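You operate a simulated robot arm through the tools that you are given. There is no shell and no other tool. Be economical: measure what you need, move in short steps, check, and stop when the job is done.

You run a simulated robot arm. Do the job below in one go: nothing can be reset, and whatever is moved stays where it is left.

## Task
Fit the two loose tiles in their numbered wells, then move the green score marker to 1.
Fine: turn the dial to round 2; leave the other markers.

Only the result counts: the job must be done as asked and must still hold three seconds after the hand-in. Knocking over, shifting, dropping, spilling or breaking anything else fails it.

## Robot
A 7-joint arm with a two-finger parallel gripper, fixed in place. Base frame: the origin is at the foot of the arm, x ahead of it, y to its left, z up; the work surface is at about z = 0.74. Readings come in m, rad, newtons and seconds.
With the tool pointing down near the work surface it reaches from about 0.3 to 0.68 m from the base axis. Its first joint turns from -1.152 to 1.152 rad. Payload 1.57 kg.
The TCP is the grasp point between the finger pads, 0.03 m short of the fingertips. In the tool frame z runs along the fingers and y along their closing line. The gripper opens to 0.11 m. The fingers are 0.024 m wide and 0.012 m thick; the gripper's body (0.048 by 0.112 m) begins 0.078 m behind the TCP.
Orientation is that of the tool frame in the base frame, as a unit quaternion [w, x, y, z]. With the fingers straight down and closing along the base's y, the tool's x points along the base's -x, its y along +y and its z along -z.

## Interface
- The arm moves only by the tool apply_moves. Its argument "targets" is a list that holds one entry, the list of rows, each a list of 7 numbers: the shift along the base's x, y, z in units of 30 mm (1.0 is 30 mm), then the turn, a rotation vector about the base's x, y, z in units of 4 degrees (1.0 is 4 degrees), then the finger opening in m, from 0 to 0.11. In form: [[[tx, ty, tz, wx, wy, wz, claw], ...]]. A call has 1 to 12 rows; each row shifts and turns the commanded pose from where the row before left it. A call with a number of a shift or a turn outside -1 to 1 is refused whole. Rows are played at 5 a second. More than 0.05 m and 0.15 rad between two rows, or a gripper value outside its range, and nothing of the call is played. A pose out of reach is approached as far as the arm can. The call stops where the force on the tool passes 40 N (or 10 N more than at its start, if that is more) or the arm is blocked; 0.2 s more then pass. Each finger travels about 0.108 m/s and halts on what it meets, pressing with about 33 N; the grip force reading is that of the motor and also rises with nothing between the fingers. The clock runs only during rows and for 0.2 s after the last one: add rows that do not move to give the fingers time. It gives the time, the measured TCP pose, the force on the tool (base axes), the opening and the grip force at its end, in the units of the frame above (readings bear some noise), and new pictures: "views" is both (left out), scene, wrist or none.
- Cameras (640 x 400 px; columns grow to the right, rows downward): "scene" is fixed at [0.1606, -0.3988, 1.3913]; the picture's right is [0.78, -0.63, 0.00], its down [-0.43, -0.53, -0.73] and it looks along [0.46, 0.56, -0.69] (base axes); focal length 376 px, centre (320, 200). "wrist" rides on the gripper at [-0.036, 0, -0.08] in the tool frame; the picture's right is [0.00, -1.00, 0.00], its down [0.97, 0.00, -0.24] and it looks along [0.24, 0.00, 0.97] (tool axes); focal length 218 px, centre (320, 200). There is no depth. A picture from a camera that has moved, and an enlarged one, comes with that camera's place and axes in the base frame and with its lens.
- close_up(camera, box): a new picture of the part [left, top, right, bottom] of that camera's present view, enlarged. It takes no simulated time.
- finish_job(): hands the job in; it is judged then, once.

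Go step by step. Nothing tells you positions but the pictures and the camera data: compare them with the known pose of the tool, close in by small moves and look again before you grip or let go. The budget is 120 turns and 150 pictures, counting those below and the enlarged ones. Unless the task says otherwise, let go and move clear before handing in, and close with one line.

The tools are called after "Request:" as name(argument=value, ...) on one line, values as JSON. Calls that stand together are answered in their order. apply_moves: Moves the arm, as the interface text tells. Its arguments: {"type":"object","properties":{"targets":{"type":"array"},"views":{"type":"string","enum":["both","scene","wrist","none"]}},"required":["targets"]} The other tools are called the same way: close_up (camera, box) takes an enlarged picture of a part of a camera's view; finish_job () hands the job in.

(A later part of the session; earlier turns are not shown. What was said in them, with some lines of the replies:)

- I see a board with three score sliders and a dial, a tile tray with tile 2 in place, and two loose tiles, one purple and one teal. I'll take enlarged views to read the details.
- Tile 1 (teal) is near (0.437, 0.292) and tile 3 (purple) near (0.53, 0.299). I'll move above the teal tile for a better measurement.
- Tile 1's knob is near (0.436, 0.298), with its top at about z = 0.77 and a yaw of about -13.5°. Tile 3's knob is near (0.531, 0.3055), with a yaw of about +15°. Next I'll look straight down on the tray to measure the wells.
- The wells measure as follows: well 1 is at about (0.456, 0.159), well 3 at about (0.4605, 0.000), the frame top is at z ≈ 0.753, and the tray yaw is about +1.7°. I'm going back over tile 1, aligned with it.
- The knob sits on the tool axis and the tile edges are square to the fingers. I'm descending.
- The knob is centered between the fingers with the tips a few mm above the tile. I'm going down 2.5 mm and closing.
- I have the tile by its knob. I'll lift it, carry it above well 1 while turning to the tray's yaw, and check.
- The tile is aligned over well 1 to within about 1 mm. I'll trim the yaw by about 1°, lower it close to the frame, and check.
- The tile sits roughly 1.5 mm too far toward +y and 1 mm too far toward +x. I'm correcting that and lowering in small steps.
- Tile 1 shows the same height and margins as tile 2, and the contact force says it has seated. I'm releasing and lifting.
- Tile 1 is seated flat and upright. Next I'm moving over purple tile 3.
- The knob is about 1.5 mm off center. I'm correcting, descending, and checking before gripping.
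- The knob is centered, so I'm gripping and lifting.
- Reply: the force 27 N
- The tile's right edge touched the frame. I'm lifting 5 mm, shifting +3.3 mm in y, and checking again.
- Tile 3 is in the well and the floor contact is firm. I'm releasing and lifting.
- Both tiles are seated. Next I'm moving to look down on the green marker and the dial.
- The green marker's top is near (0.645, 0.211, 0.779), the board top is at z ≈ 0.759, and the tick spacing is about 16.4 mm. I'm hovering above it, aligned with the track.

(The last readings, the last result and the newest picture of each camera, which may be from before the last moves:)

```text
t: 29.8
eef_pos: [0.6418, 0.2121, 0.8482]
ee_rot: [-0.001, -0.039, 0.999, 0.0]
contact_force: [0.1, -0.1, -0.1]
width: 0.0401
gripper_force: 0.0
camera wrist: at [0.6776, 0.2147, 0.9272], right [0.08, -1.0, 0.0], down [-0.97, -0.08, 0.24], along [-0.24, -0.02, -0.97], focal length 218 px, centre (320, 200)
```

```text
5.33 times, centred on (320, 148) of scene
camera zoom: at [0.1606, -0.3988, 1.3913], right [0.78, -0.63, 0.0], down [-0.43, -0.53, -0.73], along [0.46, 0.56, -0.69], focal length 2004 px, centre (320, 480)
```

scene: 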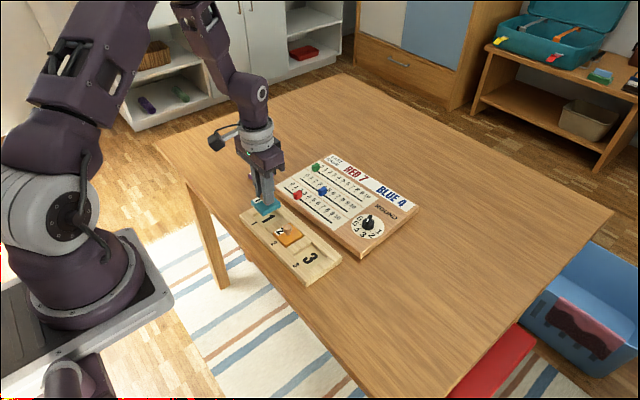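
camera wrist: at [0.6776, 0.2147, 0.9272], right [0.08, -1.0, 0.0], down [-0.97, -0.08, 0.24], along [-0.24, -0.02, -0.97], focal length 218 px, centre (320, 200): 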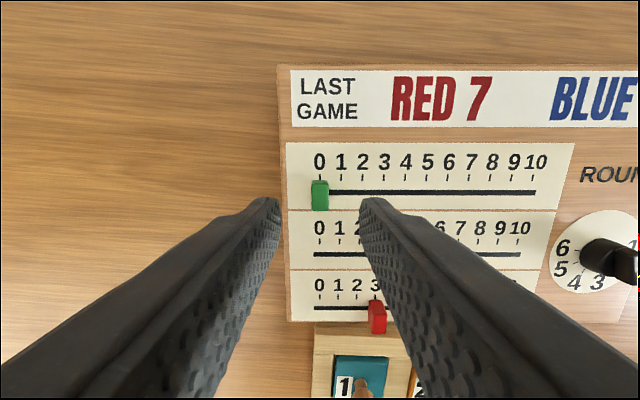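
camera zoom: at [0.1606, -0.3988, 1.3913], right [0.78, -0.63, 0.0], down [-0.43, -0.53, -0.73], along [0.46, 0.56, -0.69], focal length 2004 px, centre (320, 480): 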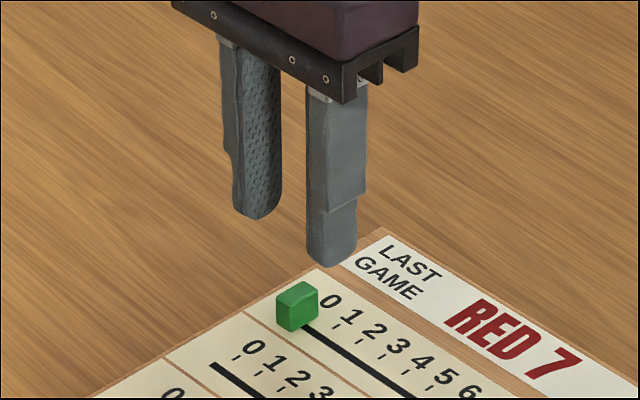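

The marker is centered in the gripper. I'm descending with the tips kept about 5 mm above the board.

Request:
apply_moves(targets=[[[0, 0, -0.5, 0, 0, 0, 0.04], [0, 0, -0.5, 0, 0, 0, 0.04], [0, 0, -0.5, 0, 0, 0, 0.04], [0, 0, -0.33, 0, 0, 0, 0.04], [0, 0, 0, 0, 0, 0, 0.04], [0, 0, 0, 0, 0, 0, 0.04]]], views="wrist")

Request:
close_up(camera="scene", box=[270, 120, 370, 195])

```text
t: 31.2
eef_pos: [0.6429, 0.2121, 0.7944]
ee_rot: [0.0, -0.039, 0.999, 0.0]
contact_force: [-0.4, -0.8, -0.8]
width: 0.0402
gripper_force: 0.0
camera wrist: at [0.6776, 0.2133, 0.8738], right [0.08, -1.0, 0.0], down [-0.97, -0.08, 0.24], along [-0.24, -0.02, -0.97], focal length 218 px, centre (320, 200)
```

wrist: 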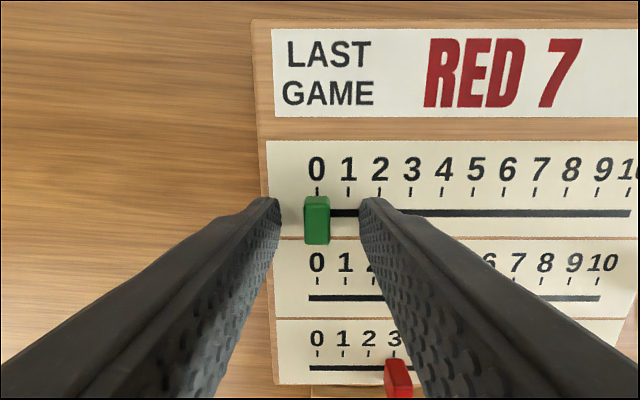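

```text
5.33 times, centred on (320, 158) of scene
camera zoom: at [0.1606, -0.3988, 1.3913], right [0.78, -0.63, 0.0], down [-0.43, -0.53, -0.73], along [0.46, 0.56, -0.69], focal length 2004 px, centre (320, 427)
```

zoom: 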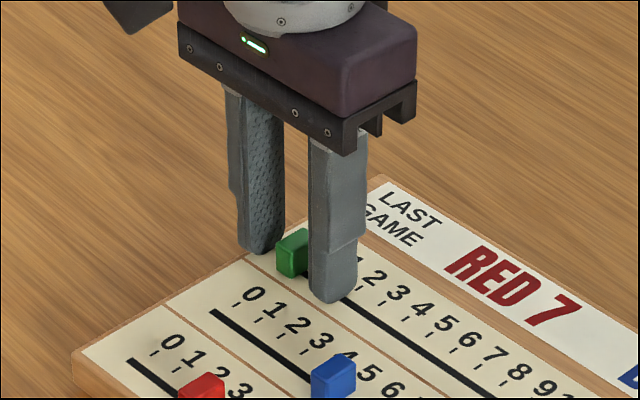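

Request:
apply_moves(targets=[[[0, 0.04, 0, 0, 0, 0, 0.04], [0, 0, 0, 0, 0, 0, 0.03], [0, 0, 0, 0, 0, 0, 0.018], [0, 0, 0, 0, 0, 0, 0.0], [0, 0, 0, 0, 0, 0, 0.0]]], views="wrist")

Request:
close_up(camera="wrist", box=[260, 140, 400, 260])

```text
t: 32.4
eef_pos: [0.6428, 0.2123, 0.7943]
ee_rot: [0.0, -0.039, 0.999, 0.0]
contact_force: [1.0, 0.2, 0.4]
width: 0.0104
gripper_force: 28.6
camera wrist: at [0.6777, 0.2144, 0.8741], right [0.08, -1.0, 0.0], down [-0.97, -0.08, 0.24], along [-0.24, -0.02, -0.97], focal length 218 px, centre (320, 200)
```

wrist: 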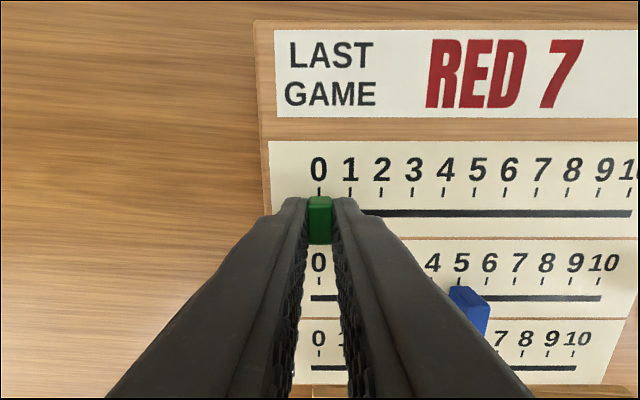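

```text
3.33 times, centred on (330, 200) of wrist
camera zoom: at [0.6777, 0.2144, 0.8741], right [0.08, -1.0, 0.0], down [-0.97, -0.08, 0.24], along [-0.24, -0.02, -0.97], focal length 728 px, centre (287, 200)
```

zoom: 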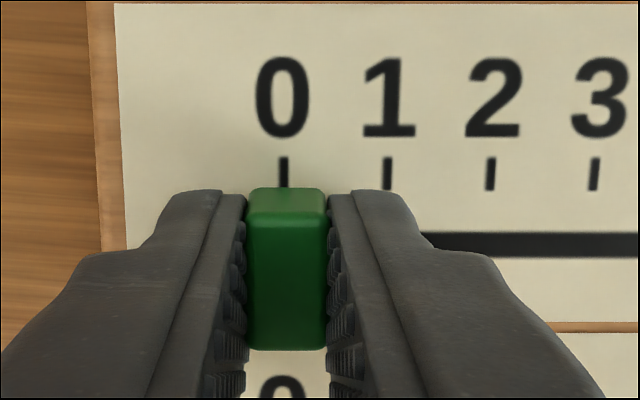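

The marker is gripped. I'm sliding it one tick (16.5 mm) along the track.

Request:
apply_moves(targets=[[[0.011, -0.137, 0, 0, 0, 0, 0], [0.011, -0.137, 0, 0, 0, 0, 0], [0.011, -0.137, 0, 0, 0, 0, 0], [0.01, -0.137, 0, 0, 0, 0, 0], [0, 0, 0, 0, 0, 0, 0], [0, 0, 0, 0, 0, 0, 0]]], views="none")

Request:
close_up(camera="wrist", box=[260, 140, 400, 260])

```text
t: 33.8
eef_pos: [0.6432, 0.1963, 0.7944]
ee_rot: [-0.001, -0.039, 0.999, -0.002]
contact_force: [-4.3, 0.6, 8.5]
width: 0.0107
gripper_force: 28.3
```

```text
3.33 times, centred on (330, 200) of wrist
camera zoom: at [0.6787, 0.1982, 0.8741], right [0.08, -1.0, 0.0], down [-0.97, -0.08, 0.24], along [-0.24, -0.02, -0.97], focal length 728 px, centre (287, 200)
```

zoom: 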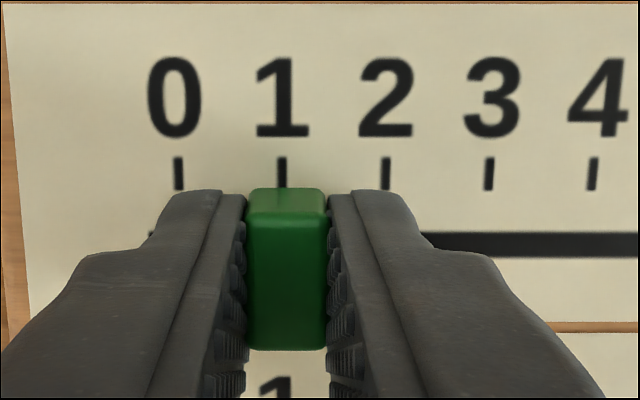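

It's on tick 1 to within about 0.7 mm. I'm nudging back 0.5 mm and releasing.

Request:
apply_moves(targets=[[[0, 0.02, 0, 0, 0, 0, 0], [0, 0, 0, 0, 0, 0, 0], [0, 0, 0, 0, 0, 0, 0.016], [0, 0, 0, 0, 0, 0, 0.03], [0, 0, 0, 0, 0, 0, 0.035], [0, 0, 0.5, 0, 0, 0, 0.035], [0, 0, 1, 0, 0, 0, 0.035], [0, 0, 1, 0, 0, 0, 0.035], [0, 0, 0, 0, 0, 0, 0.035]]], views="wrist")

Request:
close_up(camera="wrist", box=[260, 110, 420, 240])

Request:
close_up(camera="scene", box=[280, 140, 400, 230])

```text
t: 35.8
eef_pos: [0.6413, 0.1982, 0.8702]
ee_rot: [-0.001, -0.039, 0.999, 0.001]
contact_force: [0.1, 0.0, 0.1]
width: 0.0347
gripper_force: 0.0
camera wrist: at [0.6775, 0.2, 0.9499], right [0.08, -1.0, 0.0], down [-0.97, -0.08, 0.24], along [-0.24, -0.02, -0.97], focal length 218 px, centre (320, 200)
```

wrist: 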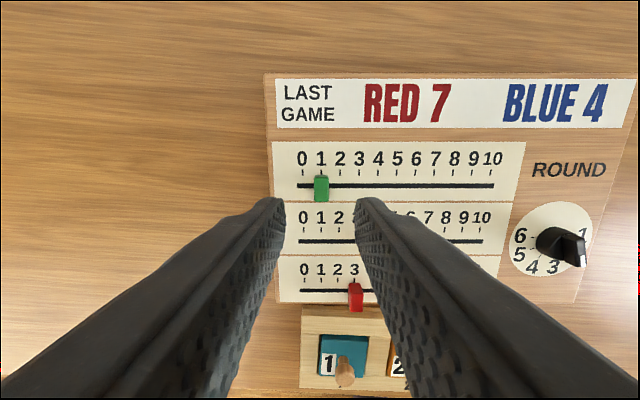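

```text
3.08 times, centred on (340, 175) of wrist
camera zoom: at [0.6775, 0.2, 0.9499], right [0.08, -1.0, 0.0], down [-0.97, -0.08, 0.24], along [-0.24, -0.02, -0.97], focal length 672 px, centre (258, 277)
```

zoom: 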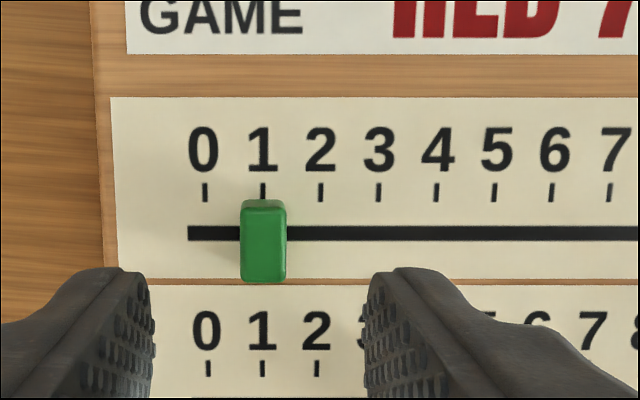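

```text
4.44 times, centred on (340, 185) of scene
camera zoom: at [0.1606, -0.3988, 1.3913], right [0.78, -0.63, 0.0], down [-0.43, -0.53, -0.73], along [0.46, 0.56, -0.69], focal length 1670 px, centre (231, 267)
```

zoom: 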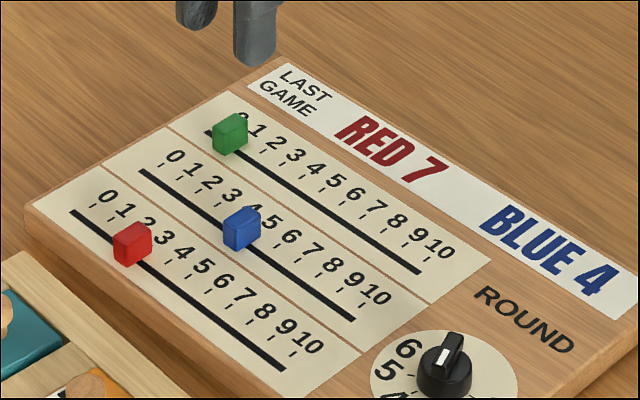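

The marker is on 1. I'm moving over the dial.

Request:
apply_moves(targets=[[[-0.22, -0.9, 0.125, 0, 0, 0, 0.06], [-0.22, -0.9, 0.125, 0, 0, 0, 0.06], [-0.22, -0.9, 0.125, 0, 0, 0, 0.06], [-0.22, -0.9, 0.125, 0, 0, 0, 0.06], [-0.22, -0.9, 0.125, 0, 0, 0, 0.06], [-0.22, -0.9, 0.125, 0, 0, 0, 0.06], [-0.22, -0.9, 0.125, 0, 0, 0, 0.06], [-0.22, -0.9, 0.125, 0, 0, 0, 0.06], [0, 0, 0, 0, 0, 0, 0.06]]], views="wrist")

Request:
close_up(camera="wrist", box=[260, 110, 380, 210])

Request:
close_up(camera="scene", box=[340, 195, 400, 245])

```text
t: 37.8
eef_pos: [0.5882, -0.0201, 0.9015]
ee_rot: [0.0, -0.039, 0.999, 0.001]
contact_force: [0.7, -0.6, 0.6]
width: 0.0602
gripper_force: 0.1
camera wrist: at [0.6241, -0.0182, 0.9802], right [0.08, -1.0, 0.0], down [-0.97, -0.08, 0.24], along [-0.24, -0.02, -0.97], focal length 218 px, centre (320, 200)
```

wrist: 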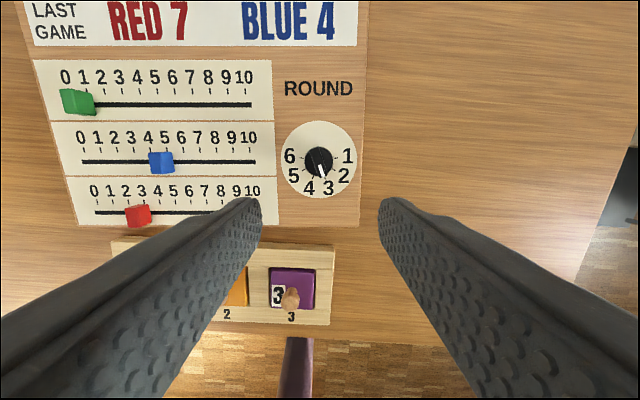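

```text
4.00 times, centred on (320, 160) of wrist
camera zoom: at [0.6241, -0.0182, 0.9802], right [0.08, -1.0, 0.0], down [-0.97, -0.08, 0.24], along [-0.24, -0.02, -0.97], focal length 873 px, centre (320, 360)
```

zoom: 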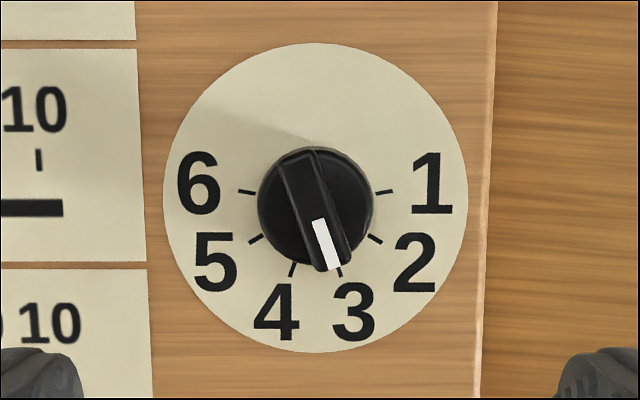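

```text
8.00 times, centred on (370, 220) of scene
camera zoom: at [0.1606, -0.3988, 1.3913], right [0.78, -0.63, 0.0], down [-0.43, -0.53, -0.73], along [0.46, 0.56, -0.69], focal length 3006 px, centre (-80, 40)
```

zoom: 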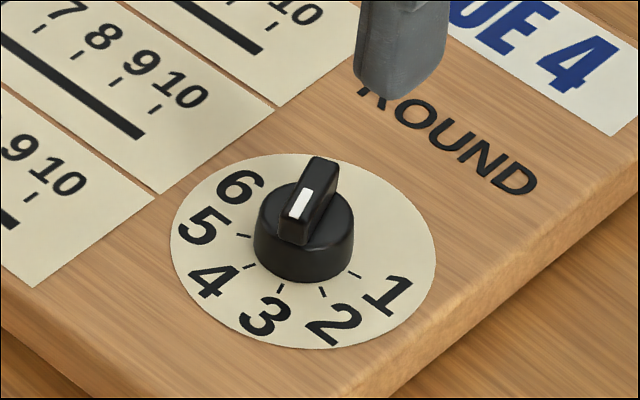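

The dial points at 3. The knob center is near (0.612, -0.017), the ridge axis is at about 21° yaw, and the ridge top is at z ≈ 0.782. It needs about +40° counter-clockwise, so I'm hovering with the fingers aligned across the ridge.

Request:
apply_moves(targets=[[[0.143, 0.017, -0.4, 0, 0, 0.816, 0.04], [0.143, 0.017, -0.4, 0, 0, 0.816, 0.04], [0.143, 0.017, -0.4, 0, 0, 0.816, 0.035], [0.143, 0.017, -0.4, 0, 0, 0.816, 0.035], [0.143, 0.017, -0.4, 0, 0, 0.816, 0.035], [0, 0, 0, 0, 0, 0, 0.035], [0, 0, 0, 0, 0, 0, 0.035]]], views="none")

Request:
close_up(camera="wrist", box=[240, 110, 400, 240])

Request:
close_up(camera="scene", box=[340, 180, 420, 245])

```text
t: 39.4
eef_pos: [0.6098, -0.0182, 0.8399]
ee_rot: [-0.001, -0.18, 0.984, -0.001]
contact_force: [-0.4, -0.2, 0.5]
width: 0.0349
gripper_force: 0.1
```

```text
3.08 times, centred on (320, 175) of wrist
camera zoom: at [0.6434, -0.0059, 0.9196], right [0.36, -0.93, 0.0], down [-0.91, -0.35, 0.24], along [-0.22, -0.09, -0.97], focal length 672 px, centre (320, 277)
```

zoom: 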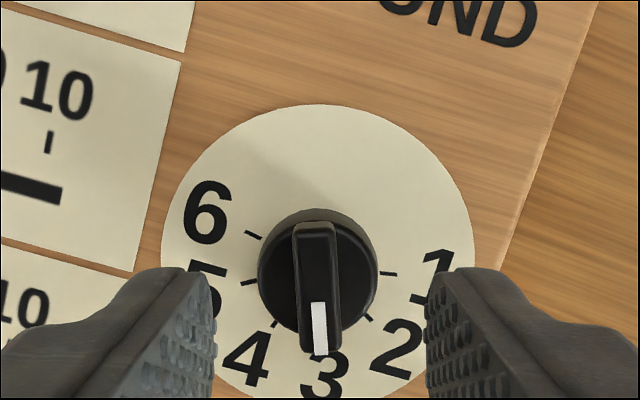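

```text
6.15 times, centred on (380, 212) of scene
camera zoom: at [0.1606, -0.3988, 1.3913], right [0.78, -0.63, 0.0], down [-0.43, -0.53, -0.73], along [0.46, 0.56, -0.69], focal length 2312 px, centre (-49, 123)
```

zoom: 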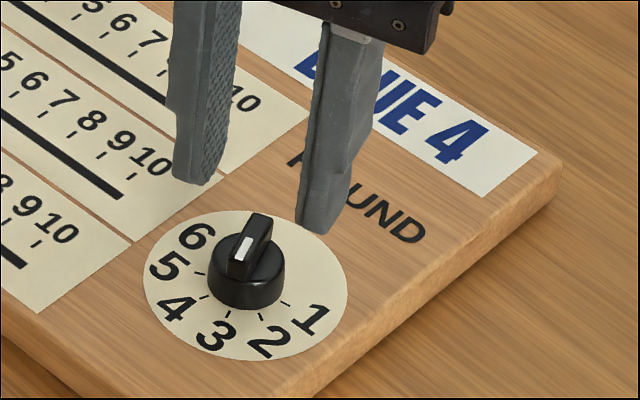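

The ridge is centered. I'm trimming the yaw by 2.5° and descending to straddle the ridge.

Request:
apply_moves(targets=[[[0, 0, -0.4, 0, 0, 0.6, 0.035], [0, 0, -0.4, 0, 0, 0, 0.035], [0, 0, -0.37, 0, 0, 0, 0.035], [0, 0, 0, 0, 0, 0, 0.035], [0, 0, 0, 0, 0, 0, 0.035]]], views="none")

Request:
close_up(camera="wrist", box=[240, 130, 400, 260])

Request:
close_up(camera="scene", box=[340, 190, 400, 245])

```text
t: 40.6
eef_pos: [0.6107, -0.0166, 0.8055]
ee_rot: [0.0, -0.202, 0.979, 0.0]
contact_force: [0.3, -0.1, 0.5]
width: 0.0348
gripper_force: 0.1
```

```text
3.08 times, centred on (320, 195) of wrist
camera zoom: at [0.6438, -0.0037, 0.8847], right [0.39, -0.92, 0.0], down [-0.89, -0.38, 0.24], along [-0.22, -0.09, -0.97], focal length 672 px, centre (320, 215)
```

zoom: 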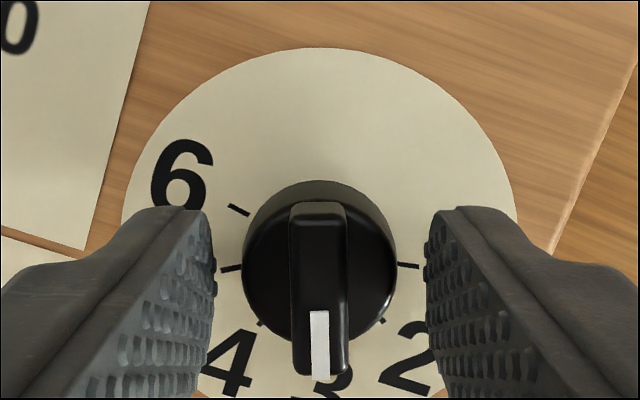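

```text
7.27 times, centred on (370, 218) of scene
camera zoom: at [0.1606, -0.3988, 1.3913], right [0.78, -0.63, 0.0], down [-0.43, -0.53, -0.73], along [0.46, 0.56, -0.69], focal length 2733 px, centre (-44, 73)
```

zoom: 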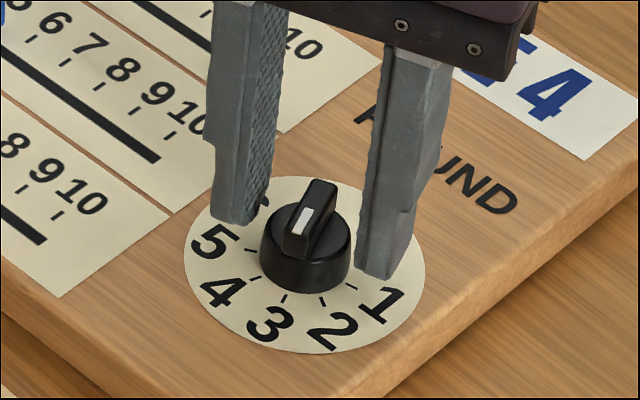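

Request:
apply_moves(targets=[[[0, 0, 0, 0, 0, 0, 0.02], [0, 0, 0, 0, 0, 0, 0.01], [0, 0, 0, 0, 0, 0, 0.0], [0, 0, 0, 0, 0, 0, 0.0]]], views="none")

Request:
close_up(camera="wrist", box=[240, 130, 400, 260])

Request:
close_up(camera="scene", box=[340, 190, 400, 245])

```text
t: 41.6
eef_pos: [0.6101, -0.016, 0.805]
ee_rot: [0.0, -0.201, 0.98, 0.001]
contact_force: [-1.7, 0.7, 0.2]
width: 0.0256
gripper_force: 33.2
```

```text
3.08 times, centred on (320, 195) of wrist
camera zoom: at [0.6437, -0.0036, 0.8847], right [0.39, -0.92, 0.0], down [-0.89, -0.38, 0.24], along [-0.22, -0.09, -0.97], focal length 672 px, centre (320, 215)
```

zoom: 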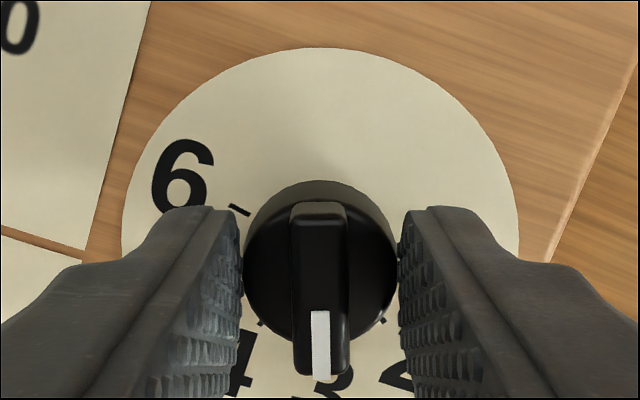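

```text
7.27 times, centred on (370, 218) of scene
camera zoom: at [0.1606, -0.3988, 1.3913], right [0.78, -0.63, 0.0], down [-0.43, -0.53, -0.73], along [0.46, 0.56, -0.69], focal length 2733 px, centre (-44, 73)
```

zoom: 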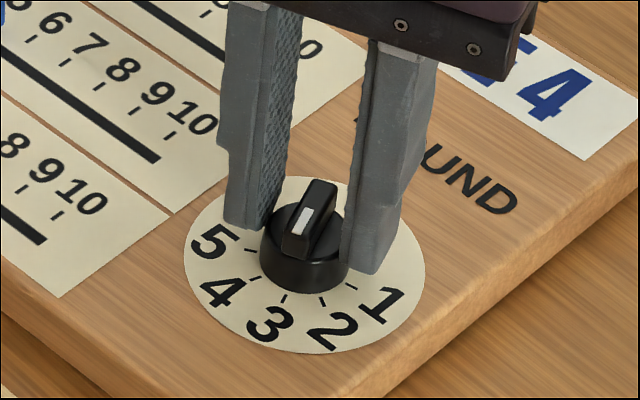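

The fingers closed on the round body (25.6 mm), which works for turning. I'll turn a first 20° and check that the knob follows.

Request:
apply_moves(targets=[[[0, 0, 0, 0, 0, 0.7, 0], [0, 0, 0, 0, 0, 0.8, 0], [0, 0, 0, 0, 0, 0.8, 0], [0, 0, 0, 0, 0, 0.9, 0], [0, 0, 0, 0, 0, 0.9, 0], [0, 0, 0, 0, 0, 0.9, 0], [0, 0, 0, 0, 0, 0, 0]]], views="none")

Request:
close_up(camera="wrist", box=[240, 130, 400, 260])

Request:
close_up(camera="scene", box=[340, 190, 400, 245])

```text
t: 43.2
eef_pos: [0.6109, -0.0165, 0.8066]
ee_rot: [0.0, -0.369, 0.93, 0.0]
contact_force: [-4.7, 1.9, 5.5]
width: 0.0257
gripper_force: 33.2
```

```text
3.08 times, centred on (320, 195) of wrist
camera zoom: at [0.6373, 0.007, 0.8847], right [0.69, -0.73, 0.0], down [-0.71, -0.67, 0.24], along [-0.18, -0.16, -0.97], focal length 672 px, centre (320, 215)
```

zoom: 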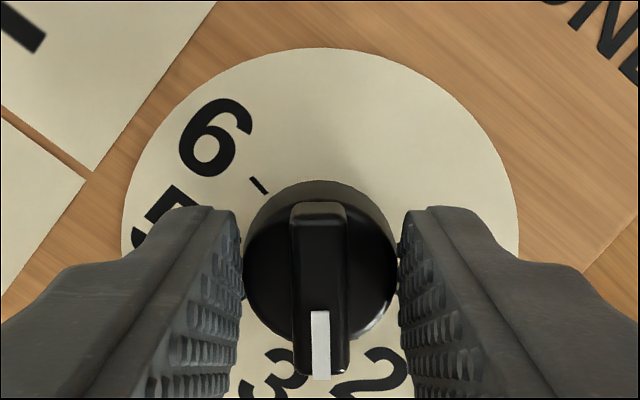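

```text
7.27 times, centred on (370, 218) of scene
camera zoom: at [0.1604, -0.3987, 1.3913], right [0.78, -0.63, 0.0], down [-0.43, -0.53, -0.73], along [0.46, 0.56, -0.69], focal length 2733 px, centre (-44, 73)
```

zoom: 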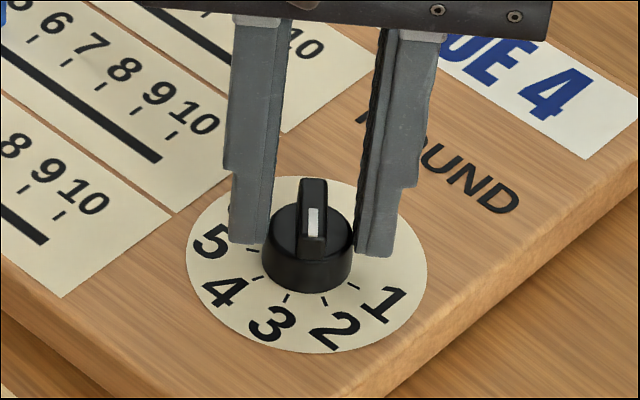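

The knob follows the gripper. I'm turning the remaining ~20.5°.

Request:
apply_moves(targets=[[[0, 0, 0, 0, 0, 0.85, 0], [0, 0, 0, 0, 0, 0.85, 0], [0, 0, 0, 0, 0, 0.85, 0], [0, 0, 0, 0, 0, 0.85, 0], [0, 0, 0, 0, 0, 0.85, 0], [0, 0, 0, 0, 0, 0.85, 0], [0, 0, 0, 0, 0, 0, 0]]], views="none")

Request:
close_up(camera="scene", box=[340, 190, 400, 245])

Request:
close_up(camera="wrist", box=[240, 130, 400, 260])

```text
t: 44.8
eef_pos: [0.6108, -0.0168, 0.8067]
ee_rot: [-0.001, -0.527, 0.85, -0.001]
contact_force: [0.6, 0.0, 0.5]
width: 0.0259
gripper_force: 33.1
```

```text
7.27 times, centred on (370, 218) of scene
camera zoom: at [0.1607, -0.3988, 1.3912], right [0.78, -0.63, 0.0], down [-0.43, -0.53, -0.73], along [0.46, 0.56, -0.69], focal length 2733 px, centre (-44, 73)
```

zoom: 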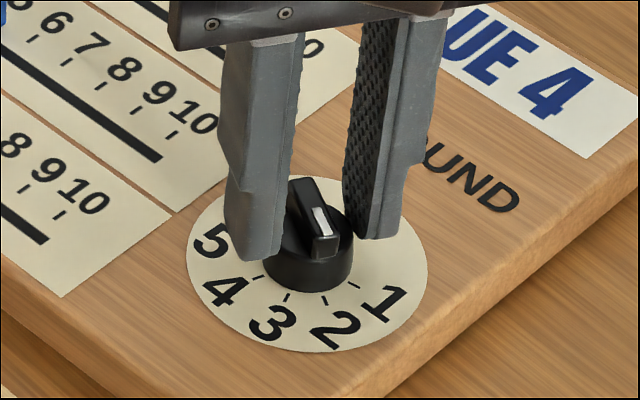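

```text
3.08 times, centred on (320, 195) of wrist
camera zoom: at [0.6269, 0.0148, 0.885], right [0.9, -0.44, 0.0], down [-0.43, -0.87, 0.24], along [-0.11, -0.22, -0.97], focal length 672 px, centre (320, 215)
```

zoom: 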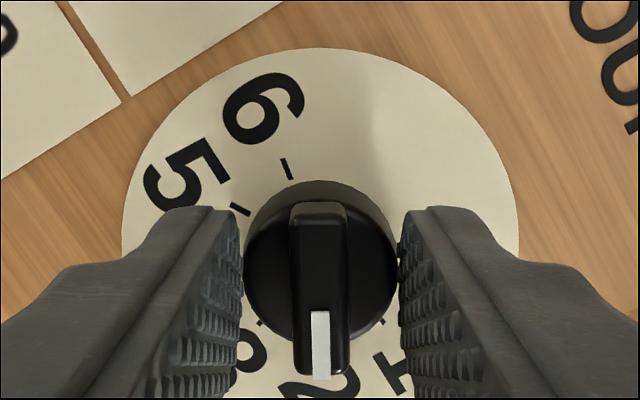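

The pointer appears to be on 2. I'm releasing, lifting, and verifying from above.

Request:
apply_moves(targets=[[[0, 0, 0, 0, 0, 0, 0.035], [0, 0, 0, 0, 0, 0, 0.04], [0, 0, 0, 0, 0, 0, 0.04], [0, 0, 0.8, 0, 0, 0, 0.04], [-0.2, 0, 1, 0, 0, -1, 0.04], [-0.2, 0, 1, 0, 0, -1, 0.04], [-0.2, 0, 0.5, 0, 0, -1, 0.04], [0, 0, 0, 0, 0, -1, 0.04], [0, 0, 0, 0, 0, -1, 0.04], [0, 0, 0, 0, 0, -1, 0.04], [0, 0, 0, 0, 0, -1, 0.04], [0, 0, 0, 0, 0, 0, 0.04]]], views="both")

Request:
apply_moves(targets=[[[0, 0, 0, 0, 0, -1, 0.06], [0, 0, 0, 0, 0, -1, 0.06], [0, 0, 0, 0, 0, -1, 0.06], [0, 0, 0, 0, 0, -1, 0.06], [0, 0, 0, 0, 0, -1, 0.06], [0, 0, 0, 0, 0, -1, 0.06], [0, 0, 0, 0, 0, -1, 0.06], [0, 0, 0, 0, 0, -0.9, 0.06], [0, 0, 0, 0, 0, 0, 0.06]]], views="none")

Request:
close_up(camera="wrist", box=[260, 110, 380, 210])

```text
t: 47.4
eef_pos: [0.5927, -0.0181, 0.9047]
ee_rot: [-0.001, -0.306, 0.952, 0.0]
contact_force: [-0.5, -0.6, -0.9]
width: 0.0402
gripper_force: 0.0
camera wrist: at [0.6225, 0.0034, 0.9833], right [0.58, -0.81, 0.0], down [-0.79, -0.56, 0.24], along [-0.2, -0.14, -0.97], focal length 218 px, centre (320, 200)
```

scene: 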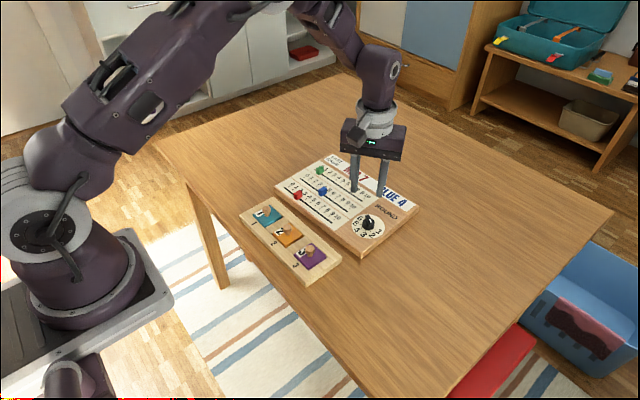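
wrist: 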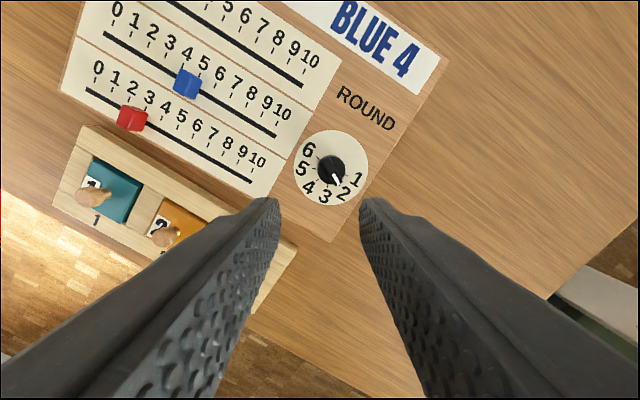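

```text
t: 49.4
eef_pos: [0.5941, -0.0163, 0.9038]
ee_rot: [-0.001, -0.035, 0.999, -0.001]
contact_force: [0.5, 0.0, 0.4]
width: 0.0599
gripper_force: 0.0
```

```text
4.00 times, centred on (320, 160) of wrist
camera zoom: at [0.629, -0.0153, 0.9832], right [0.07, -1.0, 0.0], down [-0.97, -0.07, 0.24], along [-0.24, -0.02, -0.97], focal length 873 px, centre (320, 360)
```

zoom: 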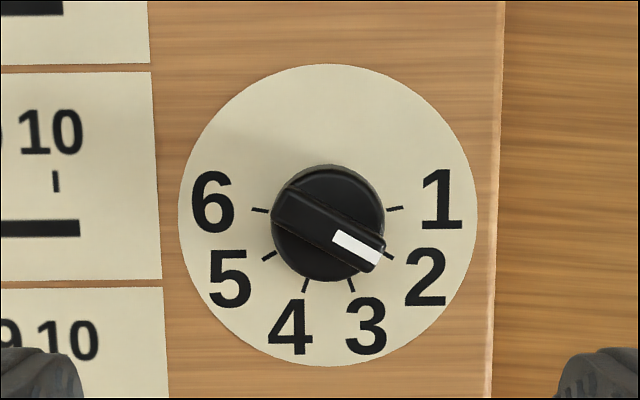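

The dial points at 2. I'll do one last check of the board, markers, and tiles.

Request:
close_up(camera="scene", box=[210, 140, 420, 290])

Request:
close_up(camera="wrist", box=[20, 0, 400, 340])

```text
2.67 times, centred on (315, 215) of scene
camera zoom: at [0.1606, -0.3988, 1.3913], right [0.78, -0.63, 0.0], down [-0.43, -0.53, -0.73], along [0.46, 0.56, -0.69], focal length 1002 px, centre (333, 160)
```

zoom: 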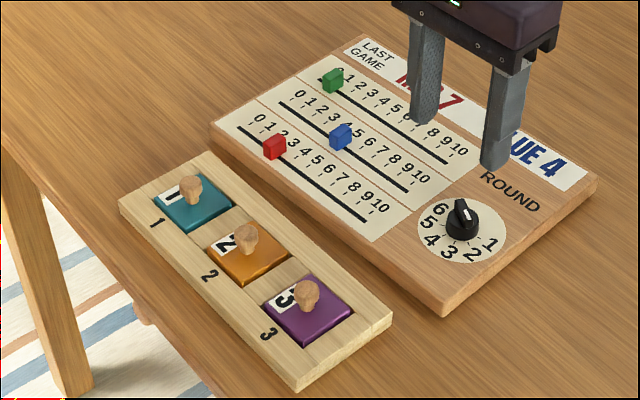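

```text
1.18 times, centred on (210, 170) of wrist
camera zoom: at [0.629, -0.0153, 0.9832], right [0.07, -1.0, 0.0], down [-0.97, -0.07, 0.24], along [-0.24, -0.02, -0.97], focal length 257 px, centre (449, 235)
```

zoom: 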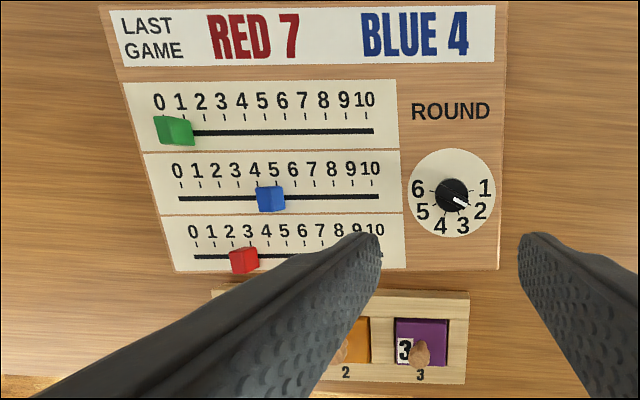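

Everything is in place: the board and the other markers match the first pictures, and the gripper is open and clear. I'm handing in.

Request:
finish_job()

```text
The job is handed in.
```

Tiles 1 and 3 are seated in their wells, the green marker is on 1, the dial points to round 2, and the red and blue markers were left alone.
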